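You operate a simulated robot arm through the tools that you are given. There is no shell and no other tool. Be economical: measure what you need, move in short steps, check, and stop when the job is done.

The job below is to be done with a simulated two-armed robot. You get a single attempt, and the scene is never put back.

JOB
Pick up the bottle of distilled water with one hand, pass it to the other hand and put it on the middle board of the charging shelf. Set down upright: bottle of distilled water.

Only the result counts: the job must be done as asked and must still hold three seconds after the hand-in. Knocking over, shifting, dropping, spilling or breaking anything else fails it.

ROBOT AND FRAMES
Two 6-joint arms with three-finger grippers on one trunk, on a base that drives. Base frame: it is fixed to the floor where the robot stands at the start and does not move with it; the origin is under the middle of the robot, x ahead of it, y to its left, z up; the surface under the hand at the start is at about z = 740. Lengths are in mm, angles in degrees, forces in N, time in s.
The left shoulder is at the start at [40, 147, 1342], the right one opposite. With the tool pointing down near the work surface each hand reaches from about 280 to 480 mm from the robot's upright axis, wherever it stands, measured 20 degrees to its own side. Places, roughly: middle board of the charging shelf [-100, -3300, 900]. Payload 2.69 kg a hand.
The tool frame of a hand sits at the grasp point between the pads (the TCP): z along the fingers, y along the line on which they close. The tips reach 29 mm beyond it. Largest opening 120 mm; the body of the gripper starts 78 mm behind the TCP.
Orientation is that of the tool frame in the base frame, as a unit quaternion [w, x, y, z]. With the fingers straight down and closing along the base's y, the tool's x points along the base's -x, its y along +y and its z along -z.

CONTROLS
- The arms move only by the tool nudge_tool. It takes "left_series", "right_series" or both (then of equal length, played together; a hand with none holds still); each is a list of rows, each a list of 7 numbers: the shift along the tool's x, y, z in mm, then the turn, a rotation vector about the tool's x, y, z in degrees, then the opening in per cent of the stroke, from 0 (shut) to 100 (fully open). In form: [[tx, ty, tz, ax, ay, az, grip], ...]. A call has 1 to 20 rows; each row shifts and turns the commanded pose from where the row before left it, along the tool's axes as they then stand. Rows are played at 5 a second. More than 50 mm and 8.6 degrees between two rows, or a gripper value outside its range, and nothing of the call is played. Where a pose cannot be reached the arm comes as near as it can. A force on the tool above 40 N (or 10 N above the force at the start of the call, whichever is more), or a blocked arm, ends the call early, and 0.2 s more pass. Each finger halts on what it meets, pressing with about 24 N; the grip force reading is that of the motor and also rises with nothing between the fingers. The clock runs only during rows and for 0.2 s after the last one: add rows that do not move to give the fingers time. The reply holds the time, the measured pose of the TCP, the force on the tool along the base axes, the opening and the grip force, in the units named above and with some noise, with the torque about the TCP (base axes, N m) and any sound that the robot's microphone picked up, and new pictures: "views" is both (left out), scene, wrist or none (wrist: the cameras of the hands that moved).
- Cameras (640 x 400 px; columns grow to the right, rows downward): "scene" is now at [92.4, -12, 1541.6]; the picture's right is [-0.15, -0.99, 0.00], its down [-0.82, 0.13, -0.55] and it looks along [0.55, -0.08, -0.83] (base axes); focal length 279 px, centre (320, 200). "left" rides on the left gripper at [63, 0, -104] in its tool frame; the picture's right is [0.00, 1.00, 0.00], its down [-0.83, 0.00, -0.56] and it looks along [-0.56, 0.00, 0.83] (tool axes); focal length 275 px, centre (320, 200). "right" rides on the right gripper at [63, 0, -104] in its tool frame; the picture's right is [0.00, 1.00, 0.00], its down [-0.83, 0.00, -0.56] and it looks along [-0.56, 0.00, 0.83] (tool axes); focal length 275 px, centre (320, 200). There is no depth. A picture from a camera that has moved, and an enlarged one, comes with that camera's place and axes in the base frame and with its lens.
- move_column(by): slides the trunk up (or, below 0, down) by that many mm; the arms and the scene camera ride with it, the base frame stays. It gives what a move gives, with no picture.
- base_move(legs): drives the robot by 1 to 6 legs, each [ahead, turn to the left] in mm and degrees, along the robot's own axes; the way and the turn of a leg run together, so that a leg with both is an arc; at most 1500 mm and 180 degrees a leg. The arms and the cameras ride along, it lands a little off, and it stops where it bumps. It gives what a move gives, and a new picture of the scene camera.
- aim_head(pan, tilt): turns the head with the scene camera to pan (to the left, within 86 degrees either way) and tilt (down, from -29 to 69), counted from straight ahead of the robot. It gives what a move gives, and a new picture of the scene camera.
- zoom(camera, box): a new picture of the part [left, top, right, bottom] of that camera's present view, enlarged. The clock stands still meanwhile.
- job_done(): hands the job in; it is judged then, once.

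Go step by step. Nothing tells you exact positions but the pictures and the camera data: compare them with the known pose of the tool, close in by small moves and look again before you grip or let go. The budget is 120 turns and 260 pictures, counting those below and the enlarged ones. Unless the task says otherwise, let go and move clear before handing in.

The tools are called as a command line: name --argument value ..., lists and objects as JSON in quotes. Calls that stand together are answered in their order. nudge_tool: Moves the arms, as the interface text tells. Its arguments: {"type":"object","properties":{"left_series":{"type":"array","items":{"type":"array","items":{"type":"number"}}},"right_series":{"type":"array","items":{"type":"array","items":{"type":"number"}}},"views":{"type":"string","enum":["both","scene","wrist","none"]}},"required":[]} The other tools are called the same way: move_column (by) slides the trunk up or down; base_move (legs) drives the base; aim_head (pan, tilt) turns the head that bears the scene camera; zoom (camera, box) takes an enlarged picture of a part of a camera's view; job_done () hands the job in.

At the start:

```text
t: 0.0
left_ee_pos: [506.8, 191.4, 1021.2]
left_tool_rot: [0.0, -0.001, 1.0, 0.0]
left_contact_force: [0.6, 0.9, -0.2]
left_ft_torque: [0.03, 0.04, 0.02]
left_grip_width: 120.2
left_grip_force: 0.1
right_ee_pos: [436.8, -209.3, 948.2]
right_tool_rot: [0.001, 0.001, 1.0, 0.0]
right_contact_force: [1.1, 0.1, -0.8]
right_ft_torque: [0.03, -0.02, -0.04]
right_grip_width: 120.1
right_grip_force: 0.0
trunk travel left (down, up): [-469.0, 29.0]
robot x, y, heading: [0.2, -0.4, 0.1]
head pan, tilt: [-8.8, 56.5]
```

scene: 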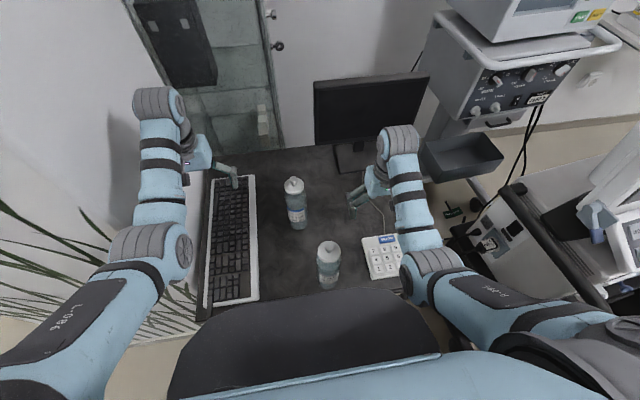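
right: 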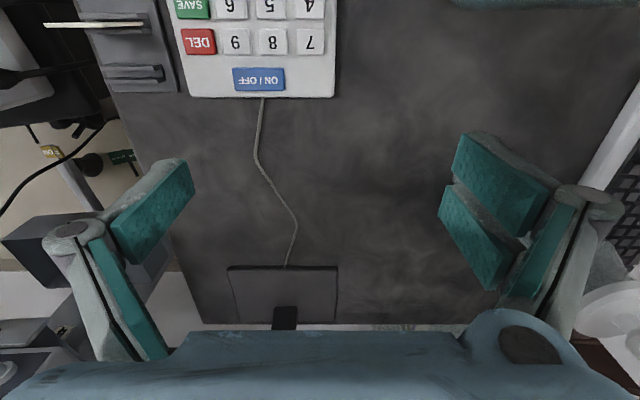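
left: 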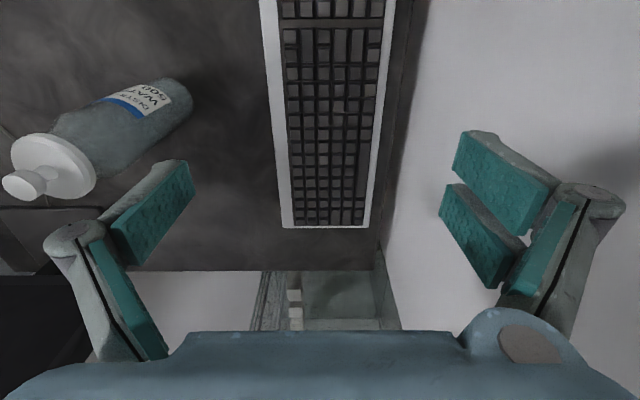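

I see two bottles on the desk between the hands, one far and one near. I will enlarge both to read the labels.

zoom --camera "scene" --box '[265, 165, 365, 295]'

zoom --camera "left" --box '[0, 60, 220, 210]'

```text
3.08 times, centred on (315, 230) of scene
camera zoom: at [92.4, -12.0, 1541.6], right [-0.15, -0.99, 0.0], down [-0.82, 0.13, -0.55], along [0.55, -0.08, -0.83], focal length 860 px, centre (335, 108)
```

zoom: 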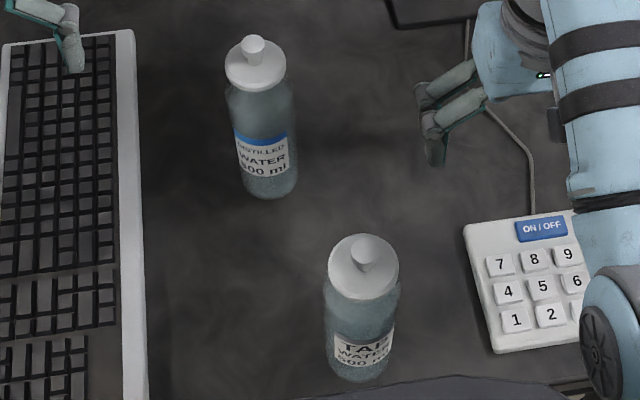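

```text
2.67 times, centred on (110, 135) of left
camera zoom: at [444.7, 191.1, 1125.4], right [0.0, 1.0, 0.0], down [0.83, 0.0, 0.56], along [0.56, 0.0, -0.83], focal length 734 px, centre (880, 373)
```

zoom: 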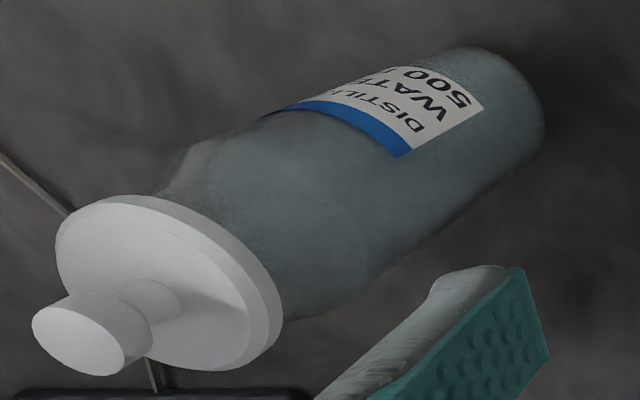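

The far bottle, near (540, -7) with its top at about z = 960, is the distilled water; the near one is tap water. I'll raise the left hand and bring it above the distilled bottle.

nudge_tool --left_series '[[0, 0, -40, 0, 0, 0, 100], [0, -30, -10, 0, 0, 0, 100], [-5, -40, 0, 0, 0, 0, 100], [-5, -40, 0, 0, 0, 0, 100], [-10, -40, 0, 0, 0, 0, 100], [-10, -40, 0, 0, 0, 0, 100], [0, 0, 0, 0, 0, 0, 100]]'

aim_head --pan -86 --tilt 10

```text
t: 1.6
left_ee_pos: [532.6, 17.6, 1063.8]
left_tool_rot: [0.0, -0.002, 1.0, 0.0]
left_contact_force: [0.2, -0.3, -0.5]
left_ft_torque: [-0.01, 0.02, 0.0]
left_grip_width: 120.0
left_grip_force: 0.0
left hand out of reach, approached as far as the arm can: row 1, 6
right_ee_pos: [435.9, -211.1, 949.3]
right_tool_rot: [0.001, 0.001, 1.0, 0.0]
right_contact_force: [-0.6, -0.9, 0.3]
right_ft_torque: [-0.03, 0.0, 0.02]
right_grip_width: 120.0
right_grip_force: 0.0
trunk travel left (down, up): [-469.0, 29.0]
robot x, y, heading: [-2.4, -1.5, -0.2]
head pan, tilt: [-8.8, 56.5]
camera scene: at [92.2, -11.4, 1541.6], right [-0.15, -0.99, 0.0], down [-0.82, 0.13, -0.55], along [0.55, -0.09, -0.83], focal length 279 px, centre (320, 200)
camera left: at [470.7, 19.4, 1166.6], right [0.0, 1.0, 0.0], down [0.83, 0.0, 0.56], along [0.56, 0.0, -0.83], focal length 275 px, centre (320, 200)
```

scene: 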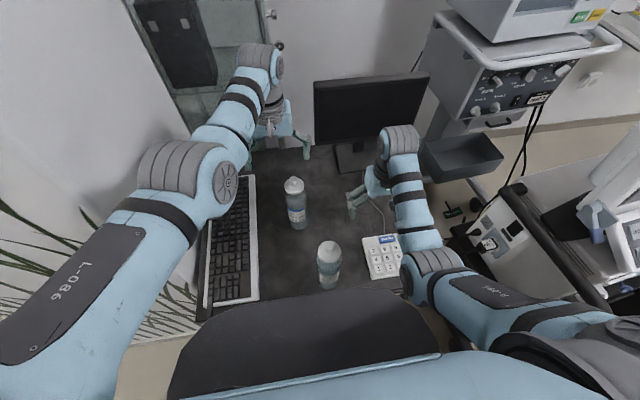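
left: 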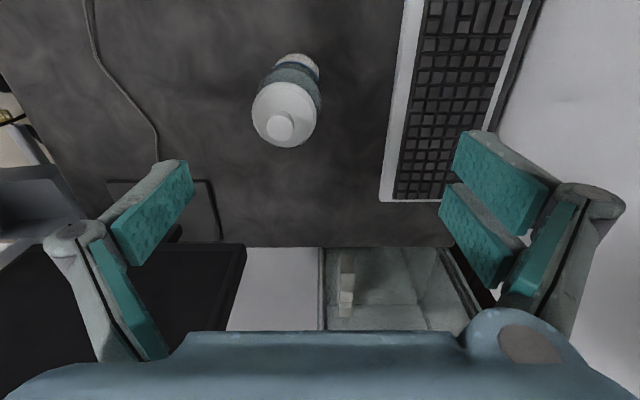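

```text
t: 3.1
left_ee_pos: [533.8, 19.6, 1062.7]
left_tool_rot: [0.0, -0.001, 1.0, 0.0]
left_contact_force: [0.5, -0.8, 0.0]
left_ft_torque: [0.02, 0.02, 0.0]
left_grip_width: 120.1
left_grip_force: 0.0
right_ee_pos: [437.9, -211.0, 947.7]
right_tool_rot: [0.0, 0.0, 1.0, 0.0]
right_contact_force: [-0.2, 0.2, 1.3]
right_ft_torque: [-0.03, 0.04, 0.01]
right_grip_width: 120.1
right_grip_force: 0.0
trunk travel left (down, up): [-469.0, 29.0]
robot x, y, heading: [-0.6, -3.7, -0.1]
head pan, tilt: [-85.9, 10.0]
camera scene: at [29.4, -94.0, 1611.8], right [-1.0, -0.07, 0.0], down [-0.01, 0.17, -0.98], along [0.07, -0.98, -0.17], focal length 279 px, centre (320, 200)
```

scene: 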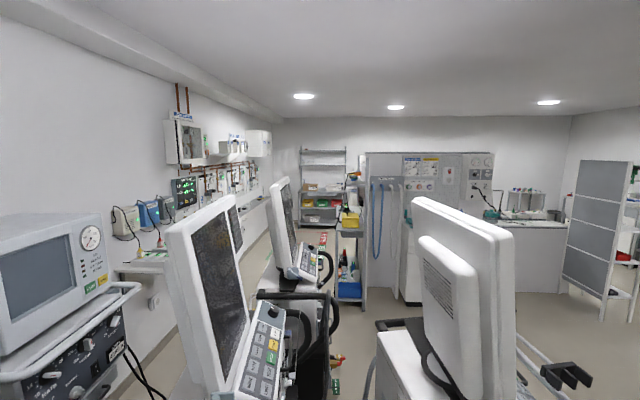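

The distilled bottle stands at about (535, -9) and the left hand is nearly over it. The charging shelf should appear near pixel (350, 215), so I'll enlarge that part.

zoom --camera "scene" --box '[260, 130, 420, 310]'

aim_head --pan -80 --tilt 45

```text
2.22 times, centred on (340, 220) of scene
camera zoom: at [29.4, -94.0, 1611.8], right [-1.0, -0.07, 0.0], down [-0.01, 0.17, -0.98], along [0.07, -0.98, -0.17], focal length 621 px, centre (276, 156)
```

zoom: 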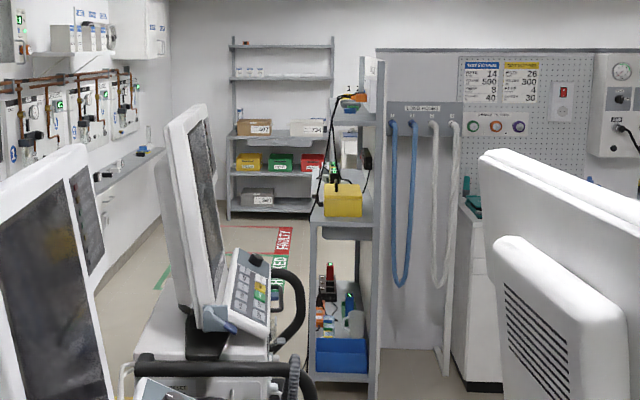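

```text
t: 4.1
left_ee_pos: [533.4, 18.7, 1062.9]
left_tool_rot: [0.0, -0.002, 1.0, 0.0]
left_contact_force: [0.0, 0.3, -0.3]
left_ft_torque: [-0.03, 0.0, 0.03]
left_grip_width: 120.3
left_grip_force: 0.0
right_ee_pos: [436.8, -210.8, 948.2]
right_tool_rot: [0.0, 0.0, 1.0, 0.0]
right_contact_force: [0.0, -0.3, 0.2]
right_ft_torque: [-0.02, 0.04, 0.02]
right_grip_width: 120.1
right_grip_force: 0.0
trunk travel left (down, up): [-469.0, 29.0]
robot x, y, heading: [-3.4, -0.6, -0.0]
head pan, tilt: [-80.0, 45.0]
camera scene: at [36.8, -81.4, 1557.0], right [-0.98, -0.17, 0.0], down [-0.12, 0.7, -0.71], along [0.12, -0.7, -0.71], focal length 279 px, centre (320, 200)
```

scene: 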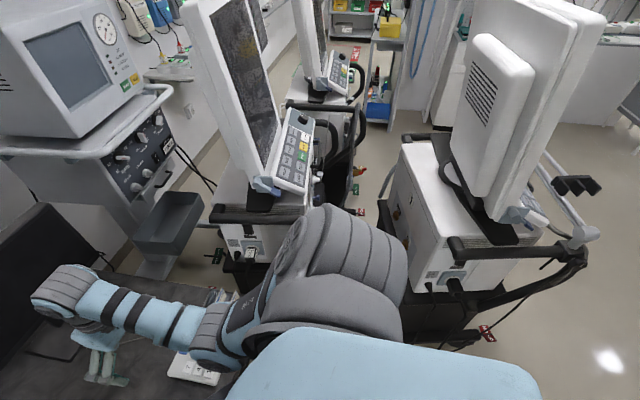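

The charging shelf stands on the right of the far aisle, and its middle board holds a yellow bin. First the pick: I'll lower and centre the left hand over the bottle, then look again.

nudge_tool --left_series '[[0, 0, 30, 0, 0, 0, 100], [0, -14, 15, 0, 0, 0, 100], [0, -14, 0, 0, 0, 0, 100], [0, 0, 0, 0, 0, 0, 100]]' --views "wrist"

aim_head --pan 0 --tilt 50

```text
t: 5.1
left_ee_pos: [520.2, -1.8, 1020.0]
left_tool_rot: [0.001, -0.002, 1.0, -0.001]
left_contact_force: [0.1, -0.3, 0.3]
left_ft_torque: [0.02, -0.02, 0.02]
left_grip_width: 119.6
left_grip_force: 0.0
left hand out of reach, approached as far as the arm can: row 2
right_ee_pos: [437.2, -211.0, 948.5]
right_tool_rot: [0.0, 0.0, 1.0, 0.0]
right_contact_force: [-0.5, -0.6, 0.9]
right_ft_torque: [0.01, 0.0, 0.01]
right_grip_width: 120.2
right_grip_force: 0.1
trunk travel left (down, up): [-469.0, 29.0]
robot x, y, heading: [1.5, -3.1, 0.2]
head pan, tilt: [-80.0, 45.0]
camera left: at [457.4, -1.2, 1122.9], right [0.0, 1.0, 0.0], down [0.83, 0.0, 0.56], along [0.56, 0.0, -0.83], focal length 275 px, centre (320, 200)
```

left: 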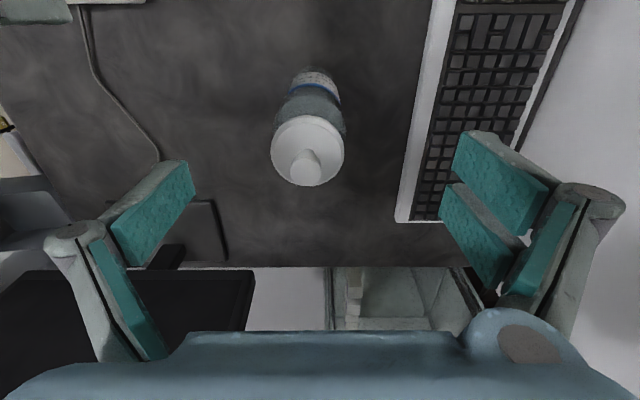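

```text
t: 6.6
left_ee_pos: [520.2, -1.2, 1019.4]
left_tool_rot: [0.0, -0.001, 1.0, -0.001]
left_contact_force: [-0.3, 1.3, 0.3]
left_ft_torque: [0.04, 0.0, 0.01]
left_grip_width: 120.3
left_grip_force: 0.1
right_ee_pos: [438.1, -210.6, 948.6]
right_tool_rot: [0.0, -0.001, 1.0, 0.0]
right_contact_force: [0.2, 0.3, 0.7]
right_ft_torque: [0.01, 0.02, 0.0]
right_grip_width: 120.3
right_grip_force: 0.0
trunk travel left (down, up): [-469.0, 29.0]
robot x, y, heading: [-2.0, -0.8, 0.1]
head pan, tilt: [0.0, 50.0]
camera scene: at [99.7, -1.4, 1550.0], right [0.0, -1.0, 0.0], down [-0.77, 0.0, -0.64], along [0.64, 0.0, -0.77], focal length 279 px, centre (320, 200)
```

scene: 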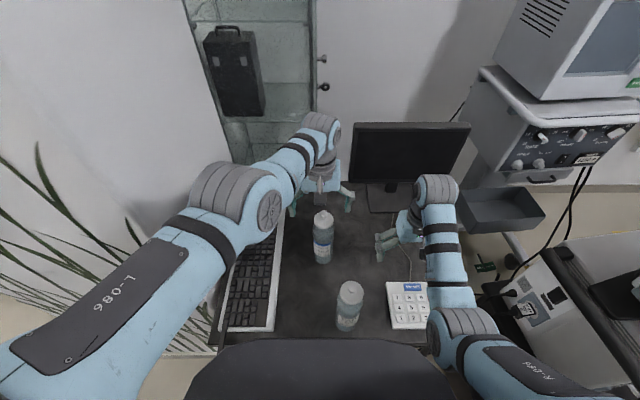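

The arm is at its reach limit with the tool straight down; the bottle is at about (537, -10) with its top at about 972. I'll back off, tilt the left tool 30° forward, raise the right hand, and then lower the trunk for more reach.

nudge_tool --left_series '[[30, 0, 0, 0, 0, 0, 100], [30, 0, 0, 0, 0, 0, 100], [0, 0, 0, 0, -8, 0, 100], [0, 0, 0, 0, -8, 0, 100], [0, 0, 0, 0, -8, 0, 100], [0, 0, 0, 0, -6, 0, 100], [0, 0, 0, 0, 0, 0, 100]]' --right_series '[[0, 0, -30, 0, 0, 0, 100], [0, -20, -30, 0, 0, 0, 100], [0, -20, 0, 0, 0, 0, 100], [0, -20, 0, 0, 0, 0, 100], [0, 0, 0, 0, 0, 0, 100], [0, 0, 0, 0, 0, 0, 100], [0, 0, 0, 0, 0, 0, 100]]' --views "scene"

move_column --by -90

zoom --camera "left" --box '[0, 0, 640, 400]'

```text
t: 8.2
left_ee_pos: [608.5, -0.4, 977.2]
left_tool_rot: [0.259, 0.0, 0.966, 0.0]
left_contact_force: [-0.3, 0.2, 0.3]
left_ft_torque: [-0.01, -0.03, 0.02]
left_grip_width: 120.0
left_grip_force: 0.1
left hand out of reach, approached as far as the arm can: row 1, 2, 3, 4, 5, 6
right_ee_pos: [462.2, -271.0, 978.5]
right_tool_rot: [0.0, 0.0, 1.0, 0.0]
right_contact_force: [-1.7, 0.0, -0.1]
right_ft_torque: [-0.02, 0.0, -0.03]
right_grip_width: 120.1
right_grip_force: 0.1
right hand out of reach, approached as far as the arm can: row 1, 2
trunk travel left (down, up): [-469.0, 29.0]
robot x, y, heading: [-3.3, -0.5, -0.2]
head pan, tilt: [0.0, 50.0]
camera scene: at [99.5, -1.7, 1550.0], right [0.0, -1.0, 0.0], down [-0.77, 0.0, -0.64], along [0.64, 0.0, -0.77], focal length 279 px, centre (320, 200)
```

scene: 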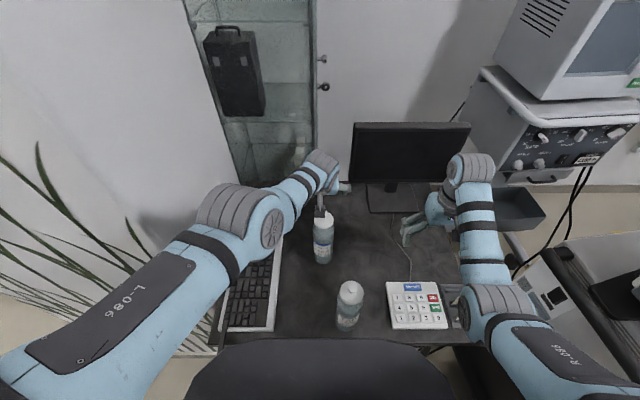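

```text
t: 9.5
left_ee_pos: [604.1, -1.1, 890.8]
left_tool_rot: [0.262, 0.0, 0.965, 0.0]
left_contact_force: [-2.0, 0.7, 29.7]
left_ft_torque: [-0.18, 3.31, -0.05]
left_grip_width: 120.0
left_grip_force: 0.0
right_ee_pos: [459.1, -271.0, 887.7]
right_tool_rot: [0.002, 0.0, 1.0, 0.001]
right_contact_force: [-0.4, -0.1, -0.1]
right_ft_torque: [0.0, 0.0, 0.0]
right_grip_width: 120.3
right_grip_force: 0.0
trunk travel left (down, up): [-379.0, 119.0]
robot x, y, heading: [3.5, 1.9, -0.0]
head pan, tilt: [0.0, 50.0]
```

```text
1.00 times, centred on (320, 200) of left (not enlarged: the box is as wide or as high as the picture)
camera zoom: at [498.0, -0.9, 948.2], right [0.0, 1.0, 0.0], down [0.44, 0.0, 0.9], along [0.9, 0.0, -0.44], focal length 275 px, centre (320, 200)
```

zoom: 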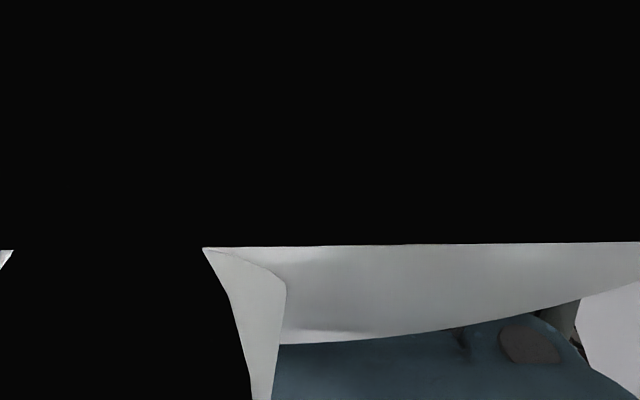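

The left hand did not retreat but went forward, and it is now pressing on the bottle top with about 30 N. I'll bring the trunk straight back up.

move_column --by 90

zoom --camera "left" --box '[0, 0, 640, 400]'

zoom --camera "scene" --box '[220, 120, 460, 340]'

```text
t: 10.7
left_ee_pos: [606.9, -0.5, 978.6]
left_tool_rot: [0.258, -0.001, 0.966, 0.0]
left_contact_force: [-0.9, -0.5, 1.2]
left_ft_torque: [0.01, -0.03, -0.01]
left_grip_width: 119.9
left_grip_force: 0.1
right_ee_pos: [461.8, -271.7, 976.8]
right_tool_rot: [0.0, 0.0, 1.0, 0.0]
right_contact_force: [-0.8, 0.3, -0.2]
right_ft_torque: [0.0, -0.01, -0.01]
right_grip_width: 120.1
right_grip_force: 0.0
trunk travel left (down, up): [-469.0, 29.0]
robot x, y, heading: [3.4, 1.5, 0.3]
head pan, tilt: [0.0, 50.0]
```

```text
1.00 times, centred on (320, 200) of left (not enlarged: the box is as wide or as high as the picture)
camera zoom: at [501.2, -0.6, 1036.3], right [0.0, 1.0, 0.0], down [0.44, 0.0, 0.9], along [0.9, 0.0, -0.44], focal length 275 px, centre (320, 200)
```

zoom: 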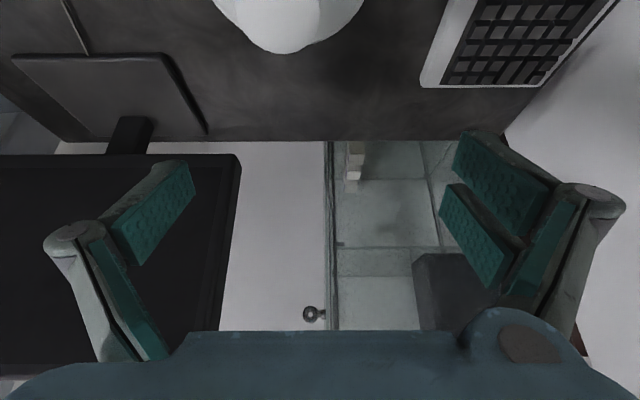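

```text
1.82 times, centred on (340, 230) of scene
camera zoom: at [99.9, -1.4, 1550.2], right [0.0, -1.0, 0.0], down [-0.77, 0.0, -0.64], along [0.64, 0.0, -0.77], focal length 508 px, centre (284, 146)
```

zoom: 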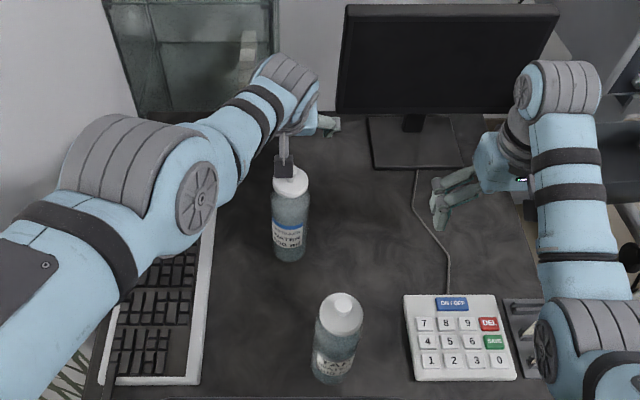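

The bottle still stands upright and in place. The arm limit is one of folding, with the wrist too near the shoulder, so straight down at a lower height should be reachable; I'll turn the left tool back to vertical above the bottle.

nudge_tool --left_series '[[-15, 0, -26, 0, 0, 0, 100], [-10, 0, -17, 0, 0, 0, 100], [15, -2, -9, 0, 7.5, 0, 100], [16, -2, -6, 0, 7.5, 0, 100], [17, -2, -4, 0, 7.5, 0, 100], [17, -3, -2, 0, 7.5, 0, 100], [0, 0, 0, 0, 0, 0, 100]]'

```text
t: 12.3
left_ee_pos: [522.8, 9.3, 1025.4]
left_tool_rot: [-0.002, -0.001, 1.0, 0.0]
left_contact_force: [-0.2, 1.0, 0.1]
left_ft_torque: [-0.01, 0.03, 0.0]
left_grip_width: 120.1
left_grip_force: 0.1
left hand out of reach, approached as far as the arm can: row 1, 2, 3, 4, 5, 6
right_ee_pos: [463.0, -271.4, 977.4]
right_tool_rot: [0.0, 0.0, 1.0, 0.0]
right_contact_force: [0.3, -0.1, 0.0]
right_ft_torque: [-0.02, 0.01, -0.02]
right_grip_width: 119.9
right_grip_force: 0.0
trunk travel left (down, up): [-469.0, 29.0]
robot x, y, heading: [-1.8, -2.1, 0.3]
head pan, tilt: [0.0, 50.0]
camera scene: at [99.6, -1.4, 1550.0], right [0.0, -1.0, 0.0], down [-0.77, 0.0, -0.64], along [0.64, 0.0, -0.77], focal length 279 px, centre (320, 200)
camera left: at [460.8, 9.6, 1128.8], right [0.0, 1.0, 0.0], down [0.83, 0.0, 0.55], along [0.55, 0.0, -0.83], focal length 275 px, centre (320, 200)
```

scene: 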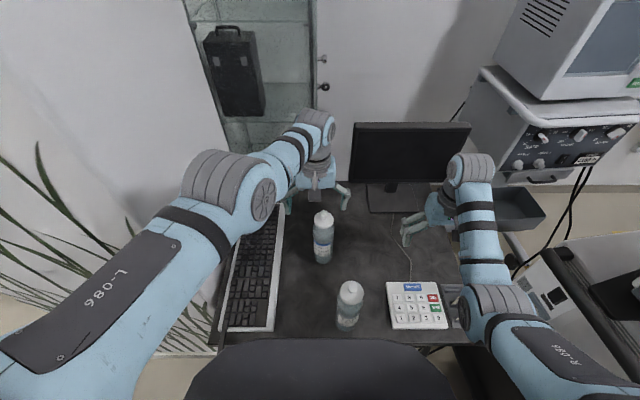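
left: 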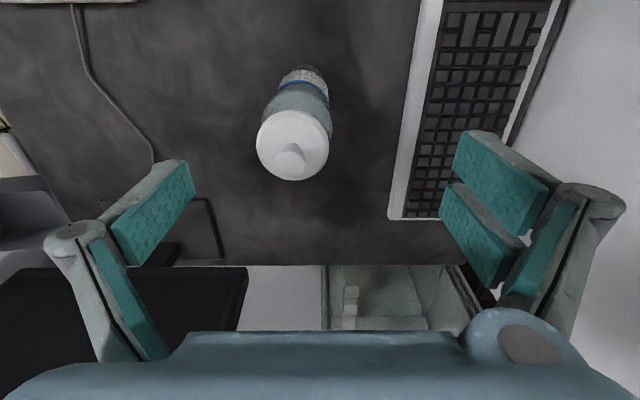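

The tool is vertical again. I'll shift 14 mm forward and 19 mm to the right, then check before going down.

nudge_tool --left_series '[[-7, -10, 0, 0, 0, 0, 100], [-7, -9, 10, 0, 0, 0, 100], [0, 0, 0, 0, 0, 0, 100]]' --views "none"

```text
t: 13.1
left_ee_pos: [523.1, 4.3, 1025.7]
left_tool_rot: [-0.002, -0.001, 1.0, 0.0]
left_contact_force: [0.4, -0.4, 1.0]
left_ft_torque: [0.0, 0.01, 0.02]
left_grip_width: 119.9
left_grip_force: 0.0
left hand out of reach, approached as far as the arm can: row 1, 2
right_ee_pos: [461.6, -270.6, 977.2]
right_tool_rot: [0.0, -0.001, 1.0, 0.0]
right_contact_force: [0.2, -0.1, 0.5]
right_ft_torque: [-0.02, -0.01, 0.02]
right_grip_width: 119.9
right_grip_force: 0.1
trunk travel left (down, up): [-469.0, 29.0]
robot x, y, heading: [-1.9, 1.7, 0.3]
head pan, tilt: [0.0, 50.0]
```

The limit here is full stretch with the tool vertical. A slight 10° forward tilt should give the missing few centimetres, so I'll tilt and shift together while staying above the bottle.

nudge_tool --left_series '[[-6, -7, 0, 0, -5, 0, 100], [-7, -7, 0, 0, -5, 0, 100], [0, 0, 0, 0, 0, 0, 100]]' --views "wrist"

```text
t: 13.9
left_ee_pos: [556.5, -0.5, 1022.4]
left_tool_rot: [0.086, 0.0, 0.996, 0.0]
left_contact_force: [-0.2, 0.1, -0.2]
left_ft_torque: [-0.02, -0.03, -0.02]
left_grip_width: 119.8
left_grip_force: 0.0
left hand out of reach, approached as far as the arm can: row 1, 2
right_ee_pos: [462.0, -270.6, 977.2]
right_tool_rot: [0.0, 0.0, 1.0, 0.0]
right_contact_force: [0.0, 0.0, 0.4]
right_ft_torque: [-0.01, 0.04, 0.03]
right_grip_width: 119.9
right_grip_force: 0.1
trunk travel left (down, up): [-469.0, 29.0]
robot x, y, heading: [-1.9, 1.6, -0.0]
head pan, tilt: [0.0, 50.0]
camera left: at [476.6, -0.7, 1114.0], right [0.0, 1.0, 0.0], down [0.72, 0.0, 0.69], along [0.69, 0.0, -0.72], focal length 275 px, centre (320, 200)
```

left: 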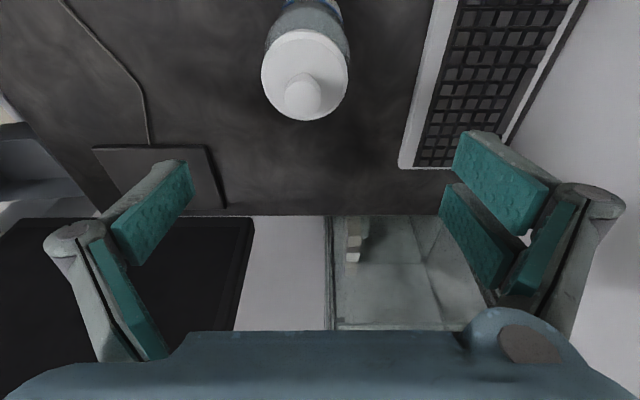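

Now at (556, 0, 1022) with 10° of tilt. I'll try moving back 20 mm and right 10 mm while going slightly down.

nudge_tool --left_series '[[5, -5, 10, 0, 0, 0, 100], [10, -5, 5, 0, 0, 0, 100], [8, 0, 0, 0, 0, 0, 100], [0, 0, 0, 0, 0, 0, 100]]' --views "wrist"

```text
t: 14.9
left_ee_pos: [550.2, -1.2, 998.9]
left_tool_rot: [0.086, -0.001, 0.996, 0.0]
left_contact_force: [-0.2, -0.7, -0.2]
left_ft_torque: [0.0, -0.01, 0.01]
left_grip_width: 120.1
left_grip_force: 0.0
left hand out of reach, approached as far as the arm can: row 1, 2, 3
right_ee_pos: [462.1, -272.1, 977.1]
right_tool_rot: [0.0, 0.0, 1.0, 0.001]
right_contact_force: [-0.9, 0.1, -0.1]
right_ft_torque: [-0.01, -0.01, 0.01]
right_grip_width: 119.9
right_grip_force: 0.1
trunk travel left (down, up): [-469.0, 29.0]
robot x, y, heading: [-1.8, -0.6, 0.2]
head pan, tilt: [0.0, 50.0]
camera left: at [471.2, -0.7, 1091.6], right [0.0, 1.0, 0.0], down [0.72, 0.0, 0.69], along [0.69, 0.0, -0.72], focal length 275 px, centre (320, 200)
```

left: 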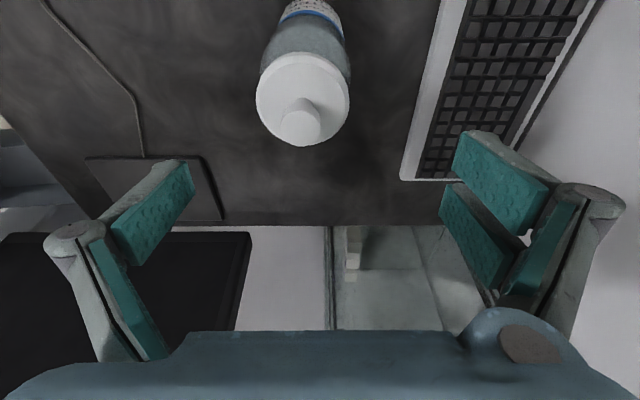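

The left arm seems to be at its inward yaw limit (y will not go below about 0). I'll raise the hand clear and look to the right, to see whether I can turn the base a few degrees to the right.

nudge_tool --left_series '[[-4, 15, -25, 0, 0, 0, 100], [0, 10, -10, 0, 0, 0, 100], [0, 0, 0, 0, 0, 0, 100]]' --views "none"

aim_head --pan -60 --tilt 60

```text
t: 15.7
left_ee_pos: [566.1, 17.8, 1032.1]
left_tool_rot: [0.086, 0.0, 0.996, 0.0]
left_contact_force: [-0.7, 0.5, 0.0]
left_ft_torque: [-0.04, 0.0, -0.02]
left_grip_width: 120.1
left_grip_force: 0.0
left hand out of reach, approached as far as the arm can: row 1, 2
right_ee_pos: [462.2, -271.9, 976.1]
right_tool_rot: [0.0, 0.0, 1.0, 0.0]
right_contact_force: [-0.2, 0.0, 0.8]
right_ft_torque: [0.01, 0.02, 0.02]
right_grip_width: 120.1
right_grip_force: 0.0
trunk travel left (down, up): [-469.0, 29.0]
robot x, y, heading: [0.6, -2.0, 0.2]
head pan, tilt: [0.0, 50.0]
```

```text
t: 17.0
left_ee_pos: [565.8, 17.0, 1032.4]
left_tool_rot: [0.087, -0.001, 0.996, -0.002]
left_contact_force: [0.1, -0.5, 0.6]
left_ft_torque: [-0.01, 0.0, 0.0]
left_grip_width: 119.9
left_grip_force: 0.0
right_ee_pos: [462.3, -271.0, 976.7]
right_tool_rot: [0.0, 0.0, 1.0, -0.001]
right_contact_force: [0.6, 0.2, -0.1]
right_ft_torque: [-0.02, -0.01, -0.01]
right_grip_width: 120.1
right_grip_force: 0.1
trunk travel left (down, up): [-469.0, 29.0]
robot x, y, heading: [-3.4, -2.0, -0.0]
head pan, tilt: [-60.0, 60.0]
camera scene: at [56.1, -59.1, 1537.4], right [-0.87, -0.5, 0.0], down [-0.43, 0.75, -0.5], along [0.25, -0.43, -0.87], focal length 279 px, centre (320, 200)
```

scene: 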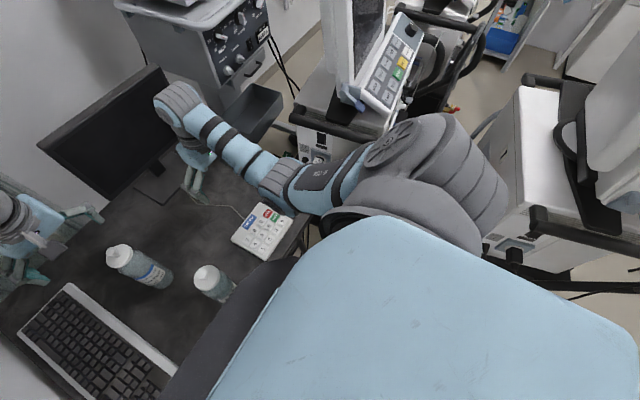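

There is plenty of room on the right for a small turn. I'll turn the base 8° to the right and look at the desk.

base_move --legs '[[0, -8]]'

aim_head --pan 0 --tilt 55

zoom --camera "left" --box '[0, 0, 640, 400]'

```text
t: 18.1
left_ee_pos: [564.0, -58.9, 1030.7]
left_tool_rot: [0.085, 0.069, 0.994, -0.006]
left_contact_force: [-0.3, 0.2, -0.3]
left_ft_torque: [0.0, 0.02, 0.01]
left_grip_width: 120.0
left_grip_force: 0.1
right_ee_pos: [421.2, -329.9, 978.7]
right_tool_rot: [0.0, 0.07, 0.998, -0.002]
right_contact_force: [0.2, 0.2, 0.0]
right_ft_torque: [-0.05, 0.0, 0.0]
right_grip_width: 120.1
right_grip_force: 0.0
trunk travel left (down, up): [-469.0, 29.0]
robot x, y, heading: [-2.1, 0.8, -7.9]
head pan, tilt: [-60.0, 60.0]
camera scene: at [48.5, -62.8, 1537.5], right [-0.93, -0.38, 0.0], down [-0.33, 0.8, -0.5], along [0.19, -0.47, -0.87], focal length 279 px, centre (320, 200)
```

scene: 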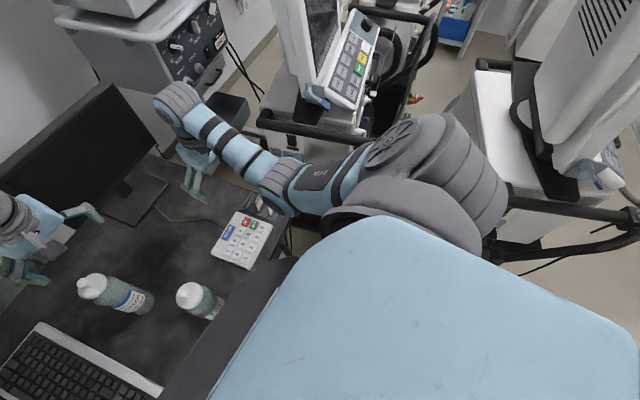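

```text
t: 19.4
left_ee_pos: [562.7, -61.4, 1032.7]
left_tool_rot: [0.087, 0.069, 0.994, -0.006]
left_contact_force: [-0.6, 0.7, -0.3]
left_ft_torque: [0.02, 0.0, -0.01]
left_grip_width: 120.0
left_grip_force: 0.1
right_ee_pos: [419.5, -331.9, 978.0]
right_tool_rot: [-0.001, 0.07, 0.998, 0.0]
right_contact_force: [-0.3, 0.3, 0.1]
right_ft_torque: [-0.01, 0.01, 0.0]
right_grip_width: 120.0
right_grip_force: 0.0
trunk travel left (down, up): [-469.0, 29.0]
robot x, y, heading: [-3.7, 0.4, -8.4]
head pan, tilt: [0.0, 55.0]
camera scene: at [94.0, -13.9, 1543.5], right [-0.14, -0.99, 0.0], down [-0.81, 0.11, -0.57], along [0.57, -0.08, -0.82], focal length 279 px, centre (320, 200)
```

scene: 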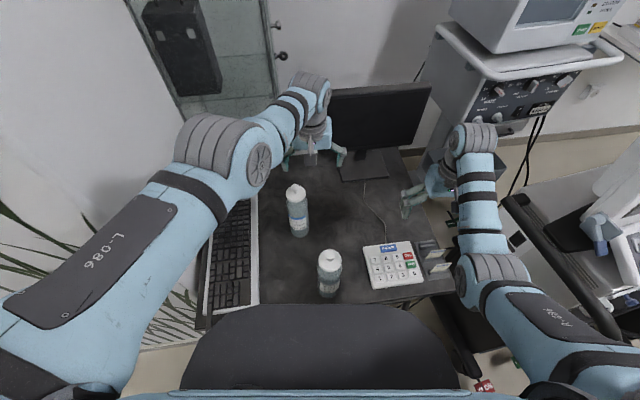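

```text
1.00 times, centred on (320, 200) of left (not enlarged: the box is as wide or as high as the picture)
camera zoom: at [484.1, -49.6, 1123.8], right [0.14, 0.99, 0.0], down [0.72, -0.1, 0.69], along [0.68, -0.1, -0.72], focal length 275 px, centre (320, 200)
```

zoom: 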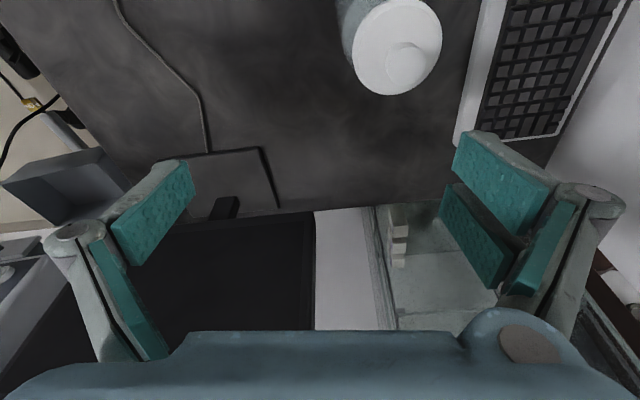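

The bottle is still at about (535, -11) and the hand is at (563, -61). I'll shift over it at z ≈ 1008, which keeps the tips above the nozzle.

nudge_tool --left_series '[[2, 12, 12, 0, 0, 0, 100], [2, 12, 12, 0, 0, 0, 100], [17, 11, -3, 0, 0, 0, 100], [17, 11, -3, 0, 0, 0, 100], [0, 0, 0, 0, 0, 0, 100]]' --views "wrist"

```text
t: 20.6
left_ee_pos: [571.9, -30.7, 1000.1]
left_tool_rot: [0.085, 0.069, 0.994, -0.006]
left_contact_force: [-0.3, 1.3, 0.7]
left_ft_torque: [0.01, 0.01, 0.03]
left_grip_width: 119.9
left_grip_force: 0.0
left hand out of reach, approached as far as the arm can: row 3, 4
right_ee_pos: [420.3, -333.2, 976.7]
right_tool_rot: [0.0, 0.07, 0.998, 0.0]
right_contact_force: [0.8, 1.1, 0.2]
right_ft_torque: [0.01, -0.01, -0.02]
right_grip_width: 119.9
right_grip_force: 0.1
trunk travel left (down, up): [-469.0, 29.0]
robot x, y, heading: [0.9, 0.9, -8.2]
head pan, tilt: [0.0, 55.0]
camera left: at [492.2, -20.2, 1092.2], right [0.14, 0.99, 0.0], down [0.72, -0.1, 0.69], along [0.68, -0.1, -0.72], focal length 275 px, centre (320, 200)
```

left: 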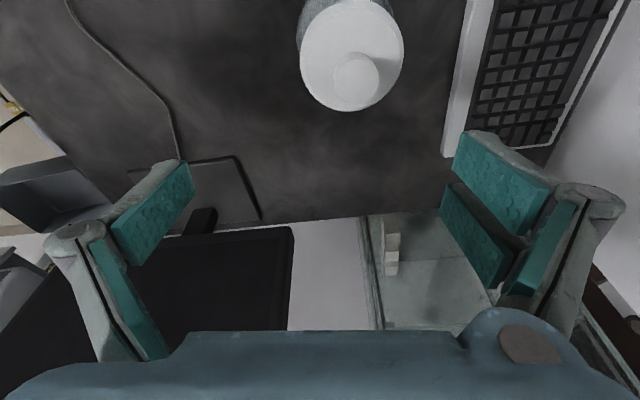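

Backing up is again blocked by folding, and the tilt makes that worse. With the yaw problem solved, the vertical tool should work, so I'll untilt while backing to the bottle.

nudge_tool --left_series '[[5, 0, -8, 0, 5, 0, 100], [15, 5, -2, 0, 5, 0, 100], [15, 5, 0, 0, 0, 0, 100], [5, 4, 0, 0, 0, 0, 100], [0, 0, 0, 0, 0, 0, 100]]' --views "wrist"

```text
t: 21.8
left_ee_pos: [523.4, -6.6, 1009.9]
left_tool_rot: [-0.002, 0.069, 0.998, 0.0]
left_contact_force: [0.8, 0.6, -0.4]
left_ft_torque: [0.0, -0.01, 0.0]
left_grip_width: 120.1
left_grip_force: 0.0
left hand out of reach, approached as far as the arm can: row 1
right_ee_pos: [419.9, -332.3, 977.5]
right_tool_rot: [0.0, 0.069, 0.998, 0.0]
right_contact_force: [0.2, -0.1, 0.9]
right_ft_torque: [0.0, 0.02, 0.02]
right_grip_width: 120.0
right_grip_force: 0.1
trunk travel left (down, up): [-469.0, 29.0]
robot x, y, heading: [-0.9, 0.3, -8.1]
head pan, tilt: [0.0, 55.0]
camera left: at [463.1, 2.8, 1113.8], right [0.14, 0.99, 0.0], down [0.82, -0.12, 0.55], along [0.55, -0.08, -0.83], focal length 275 px, centre (320, 200)
```

left: 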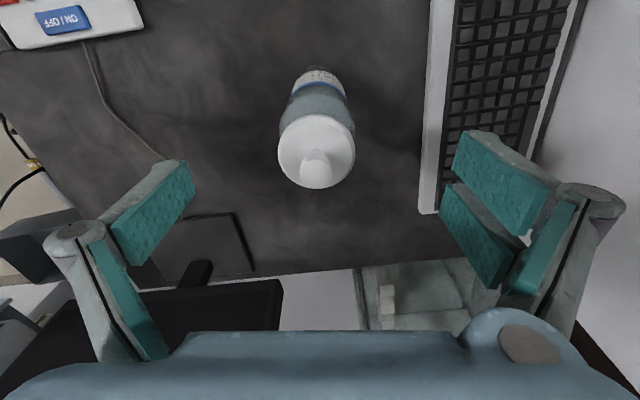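

Now the vertical tool reaches. I'll centre over the bottle, a further 12 mm forward and 2 mm to the right, and descend to z ≈ 950 before a last check.

nudge_tool --left_series '[[-6, -1, 0, 0, 0, 0, 100], [-6, -1, 0, 0, 0, 0, 100], [0, 0, 15, 0, 0, 0, 100], [0, 0, 15, 0, 0, 0, 100], [0, 0, 15, 0, 0, 0, 100], [0, 0, 15, 0, 0, 0, 100], [0, 0, 0, 0, 0, 0, 100]]' --views "both"

```text
t: 23.4
left_ee_pos: [530.7, -4.5, 952.1]
left_tool_rot: [-0.001, 0.068, 0.998, 0.0]
left_contact_force: [-0.2, 0.2, -0.2]
left_ft_torque: [0.01, 0.0, 0.01]
left_grip_width: 120.2
left_grip_force: 0.1
left hand out of reach, approached as far as the arm can: row 6
right_ee_pos: [420.5, -333.1, 976.5]
right_tool_rot: [0.0, 0.07, 0.998, 0.0]
right_contact_force: [0.8, -0.2, -0.1]
right_ft_torque: [-0.01, 0.01, 0.04]
right_grip_width: 120.0
right_grip_force: 0.0
trunk travel left (down, up): [-469.0, 29.0]
robot x, y, heading: [-0.1, -1.1, -7.8]
head pan, tilt: [0.0, 55.0]
camera scene: at [93.8, -14.1, 1543.5], right [-0.14, -0.99, 0.0], down [-0.81, 0.11, -0.57], along [0.57, -0.08, -0.82], focal length 279 px, centre (320, 200)
camera left: at [468.1, 3.4, 1055.5], right [0.14, 0.99, 0.0], down [0.82, -0.12, 0.55], along [0.55, -0.08, -0.83], focal length 275 px, centre (320, 200)
```

scene: 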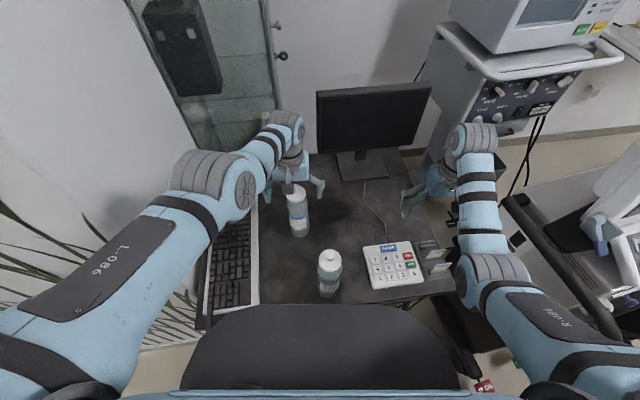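
left: 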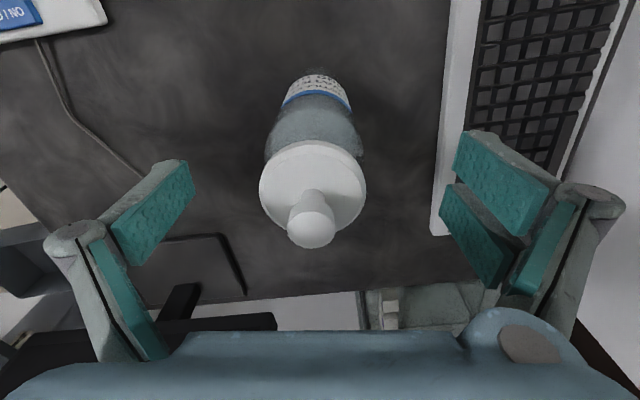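

The reach limit bites at this height. I'll raise the arm 20 mm, correct 6 mm forward and 5 mm right, then use the trunk to come down.

nudge_tool --left_series '[[0, 0, -20, 0, 0, 0, 100], [-6, -5, 0, 0, 0, 0, 100], [0, 0, 0, 0, 0, 0, 100]]' --views "none"

move_column --by -30

zoom --camera "left" --box '[0, 0, 640, 400]'

```text
t: 24.1
left_ee_pos: [533.7, -10.2, 971.9]
left_tool_rot: [-0.001, 0.069, 0.998, 0.0]
left_contact_force: [-0.3, -0.3, 0.1]
left_ft_torque: [0.03, 0.0, -0.03]
left_grip_width: 120.0
left_grip_force: 0.1
left hand out of reach, approached as far as the arm can: row 1, 2
right_ee_pos: [420.2, -332.8, 976.6]
right_tool_rot: [0.0, 0.069, 0.998, 0.0]
right_contact_force: [0.1, -0.2, -0.2]
right_ft_torque: [0.04, 0.04, 0.02]
right_grip_width: 120.1
right_grip_force: 0.1
trunk travel left (down, up): [-469.0, 29.0]
robot x, y, heading: [-0.3, 1.5, -7.9]
head pan, tilt: [0.0, 55.0]
```

```text
t: 24.9
left_ee_pos: [535.3, -9.6, 942.8]
left_tool_rot: [-0.001, 0.069, 0.998, 0.001]
left_contact_force: [-1.2, -0.7, 1.3]
left_ft_torque: [-0.01, -0.01, 0.0]
left_grip_width: 120.1
left_grip_force: 0.1
right_ee_pos: [420.8, -332.4, 946.7]
right_tool_rot: [0.001, 0.071, 0.998, 0.0]
right_contact_force: [-0.4, 0.7, 0.0]
right_ft_torque: [-0.02, 0.0, 0.0]
right_grip_width: 120.0
right_grip_force: 0.1
trunk travel left (down, up): [-439.0, 59.0]
robot x, y, heading: [-1.9, -1.9, -8.4]
head pan, tilt: [0.0, 55.0]
```

```text
1.00 times, centred on (320, 200) of left (not enlarged: the box is as wide or as high as the picture)
camera zoom: at [472.7, -0.7, 1045.6], right [0.14, 0.99, 0.0], down [0.82, -0.12, 0.55], along [0.55, -0.08, -0.83], focal length 275 px, centre (320, 200)
```

zoom: 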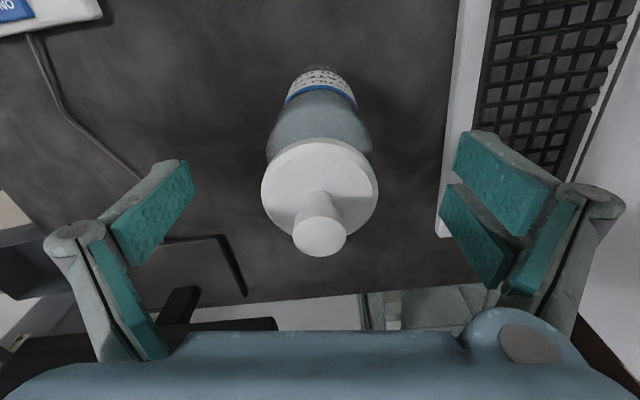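

The hand is centred on the bottle, with the nozzle top at about 974. I'll lower the trunk 32 mm more so the pads reach the upper body, then close.

move_column --by -32

nudge_tool --left_series '[[0, 0, 0, 0, 0, 0, 70], [0, 0, 0, 0, 0, 0, 50], [0, 0, 0, 0, 0, 0, 35], [0, 0, 0, 0, 0, 0, 20], [0, 0, 0, 0, 0, 0, 20], [0, 0, 0, 0, 0, 0, 20]]'

```text
t: 25.7
left_ee_pos: [534.1, -8.3, 909.9]
left_tool_rot: [-0.001, 0.068, 0.998, 0.0]
left_contact_force: [-0.9, -0.7, 1.1]
left_ft_torque: [-0.01, -0.01, 0.01]
left_grip_width: 120.2
left_grip_force: 0.1
right_ee_pos: [420.1, -333.2, 914.3]
right_tool_rot: [-0.001, 0.07, 0.998, 0.0]
right_contact_force: [0.7, -0.1, 0.4]
right_ft_torque: [0.01, -0.01, -0.05]
right_grip_width: 119.9
right_grip_force: 0.1
trunk travel left (down, up): [-407.0, 91.0]
robot x, y, heading: [-2.1, -1.1, -7.8]
head pan, tilt: [0.0, 55.0]
```

```text
t: 27.1
left_ee_pos: [534.1, -8.6, 909.8]
left_tool_rot: [-0.001, 0.068, 0.998, 0.0]
left_contact_force: [1.8, -1.2, -0.3]
left_ft_torque: [-0.02, -0.12, 0.0]
left_grip_width: 59.3
left_grip_force: 23.5
right_ee_pos: [420.5, -332.9, 914.8]
right_tool_rot: [0.0, 0.07, 0.998, -0.001]
right_contact_force: [-0.3, 0.3, 0.0]
right_ft_torque: [-0.01, 0.04, -0.05]
right_grip_width: 120.0
right_grip_force: 0.1
trunk travel left (down, up): [-407.0, 91.0]
robot x, y, heading: [-5.1, -1.0, -8.0]
head pan, tilt: [0.0, 55.0]
camera scene: at [94.2, -14.4, 1480.8], right [-0.14, -0.99, 0.0], down [-0.81, 0.11, -0.57], along [0.57, -0.08, -0.82], focal length 279 px, centre (320, 200)
camera left: at [472.6, -0.8, 1013.4], right [0.14, 0.99, 0.0], down [0.82, -0.12, 0.55], along [0.55, -0.08, -0.83], focal length 275 px, centre (320, 200)
```

scene: 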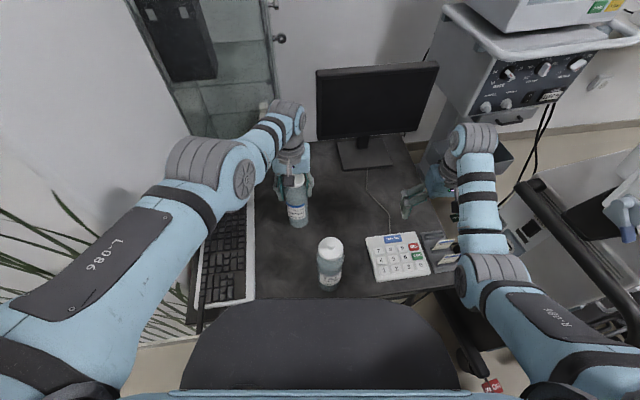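
left: 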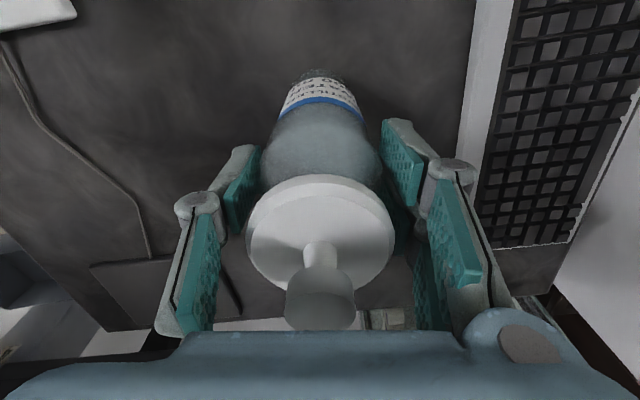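

The bottle is held at a width of 59 mm. I'll lift it with the trunk and check that it comes along.

move_column --by 85

aim_head --pan 5 --tilt 52

```text
t: 28.3
left_ee_pos: [534.5, -10.5, 994.8]
left_tool_rot: [-0.002, 0.069, 0.998, 0.0]
left_contact_force: [0.5, -0.3, -4.1]
left_ft_torque: [-0.03, 0.02, -0.01]
left_grip_width: 59.4
left_grip_force: 23.8
right_ee_pos: [420.9, -331.8, 999.3]
right_tool_rot: [0.0, 0.069, 0.998, 0.001]
right_contact_force: [0.5, 0.4, -0.1]
right_ft_torque: [0.0, 0.01, -0.01]
right_grip_width: 120.0
right_grip_force: 0.1
trunk travel left (down, up): [-492.0, 6.0]
robot x, y, heading: [1.9, 0.8, -7.9]
head pan, tilt: [0.0, 55.0]
```

```text
t: 28.9
left_ee_pos: [535.6, -9.0, 993.9]
left_tool_rot: [-0.001, 0.069, 0.998, 0.0]
left_contact_force: [0.2, 0.6, -4.3]
left_ft_torque: [0.02, 0.01, 0.03]
left_grip_width: 59.5
left_grip_force: 24.0
right_ee_pos: [420.3, -332.2, 999.4]
right_tool_rot: [0.0, 0.069, 0.998, 0.0]
right_contact_force: [-0.6, -0.6, 0.7]
right_ft_torque: [0.02, 0.04, -0.03]
right_grip_width: 119.8
right_grip_force: 0.0
trunk travel left (down, up): [-492.0, 6.0]
robot x, y, heading: [-1.0, 0.6, -8.0]
head pan, tilt: [5.0, 52.0]
camera scene: at [98.3, -8.1, 1569.5], right [-0.05, -1.0, 0.0], down [-0.79, 0.04, -0.61], along [0.61, -0.03, -0.79], focal length 279 px, centre (320, 200)
```

scene: 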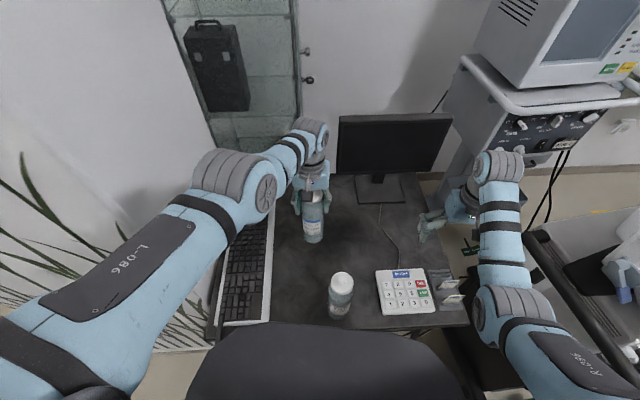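

The bottle is lifted, weighing about 4 N, and its base is at z ≈ 825. The tap bottle is too close for a handover here, so I plan to back away from the desk; first I'll move the bottle a little left and look to the left and right rear.

nudge_tool --left_series '[[0, 20, 0, 0, 0, 0, 20], [0, 20, 0, 0, 0, 0, 20], [0, 0, 0, 0, 0, 0, 20]]' --views "none"

aim_head --pan 80 --tilt 45

aim_head --pan -86 --tilt 40

```text
t: 29.7
left_ee_pos: [548.7, 27.2, 991.4]
left_tool_rot: [-0.002, 0.069, 0.998, 0.0]
left_contact_force: [0.5, 0.2, -4.8]
left_ft_torque: [0.02, 0.0, 0.01]
left_grip_width: 59.2
left_grip_force: 24.3
left hand out of reach, approached as far as the arm can: row 1, 2
right_ee_pos: [419.7, -332.3, 998.9]
right_tool_rot: [0.0, 0.07, 0.998, 0.001]
right_contact_force: [-0.1, -0.7, -0.2]
right_ft_torque: [-0.01, 0.01, -0.01]
right_grip_width: 119.9
right_grip_force: 0.0
trunk travel left (down, up): [-492.0, 6.0]
robot x, y, heading: [-0.0, -1.3, -8.0]
head pan, tilt: [5.0, 52.0]
```

```text
t: 31.2
left_ee_pos: [547.3, 27.8, 991.3]
left_tool_rot: [-0.003, 0.069, 0.998, 0.0]
left_contact_force: [0.3, -0.1, -4.5]
left_ft_torque: [0.0, 0.01, 0.04]
left_grip_width: 59.5
left_grip_force: 23.9
right_ee_pos: [420.0, -332.8, 999.8]
right_tool_rot: [0.0, 0.069, 0.998, 0.0]
right_contact_force: [-0.6, -0.2, -1.0]
right_ft_torque: [0.02, 0.02, -0.01]
right_grip_width: 120.0
right_grip_force: 0.1
trunk travel left (down, up): [-492.0, 6.0]
robot x, y, heading: [0.4, -5.2, -7.9]
head pan, tilt: [80.0, 45.0]
camera scene: at [48.6, 73.1, 1579.1], right [0.95, -0.31, 0.0], down [-0.22, -0.67, -0.71], along [0.22, 0.67, -0.71], focal length 279 px, centre (320, 200)
```

scene: 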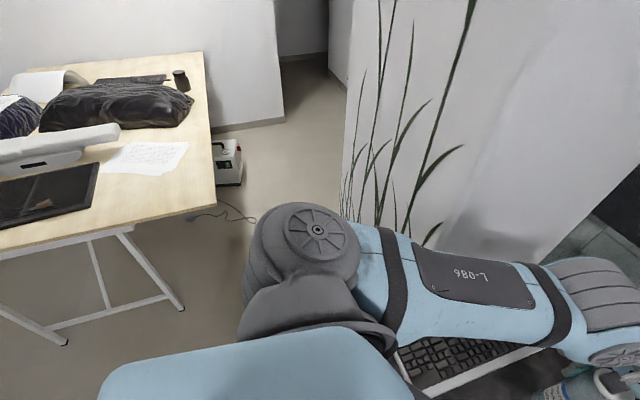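

```text
t: 33.7
left_ee_pos: [549.7, 27.4, 991.8]
left_tool_rot: [-0.002, 0.068, 0.998, 0.0]
left_contact_force: [1.0, -0.1, -4.8]
left_ft_torque: [-0.02, 0.07, -0.02]
left_grip_width: 59.3
left_grip_force: 23.7
right_ee_pos: [421.4, -332.2, 998.9]
right_tool_rot: [0.0, 0.07, 0.998, 0.0]
right_contact_force: [0.5, 0.9, -0.4]
right_ft_torque: [0.04, -0.02, 0.01]
right_grip_width: 120.0
right_grip_force: 0.0
trunk travel left (down, up): [-492.0, 6.0]
robot x, y, heading: [0.5, -0.5, -7.9]
head pan, tilt: [-85.9, 40.0]
camera scene: at [17.7, -88.9, 1586.4], right [-1.0, 0.07, 0.0], down [0.04, 0.64, -0.77], along [-0.05, -0.76, -0.64], focal length 279 px, centre (320, 200)
```

scene: 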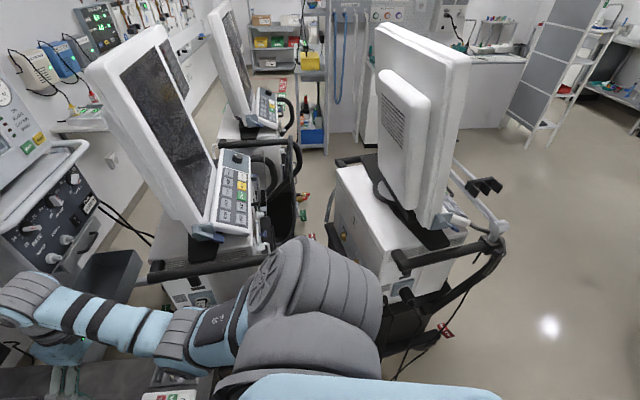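

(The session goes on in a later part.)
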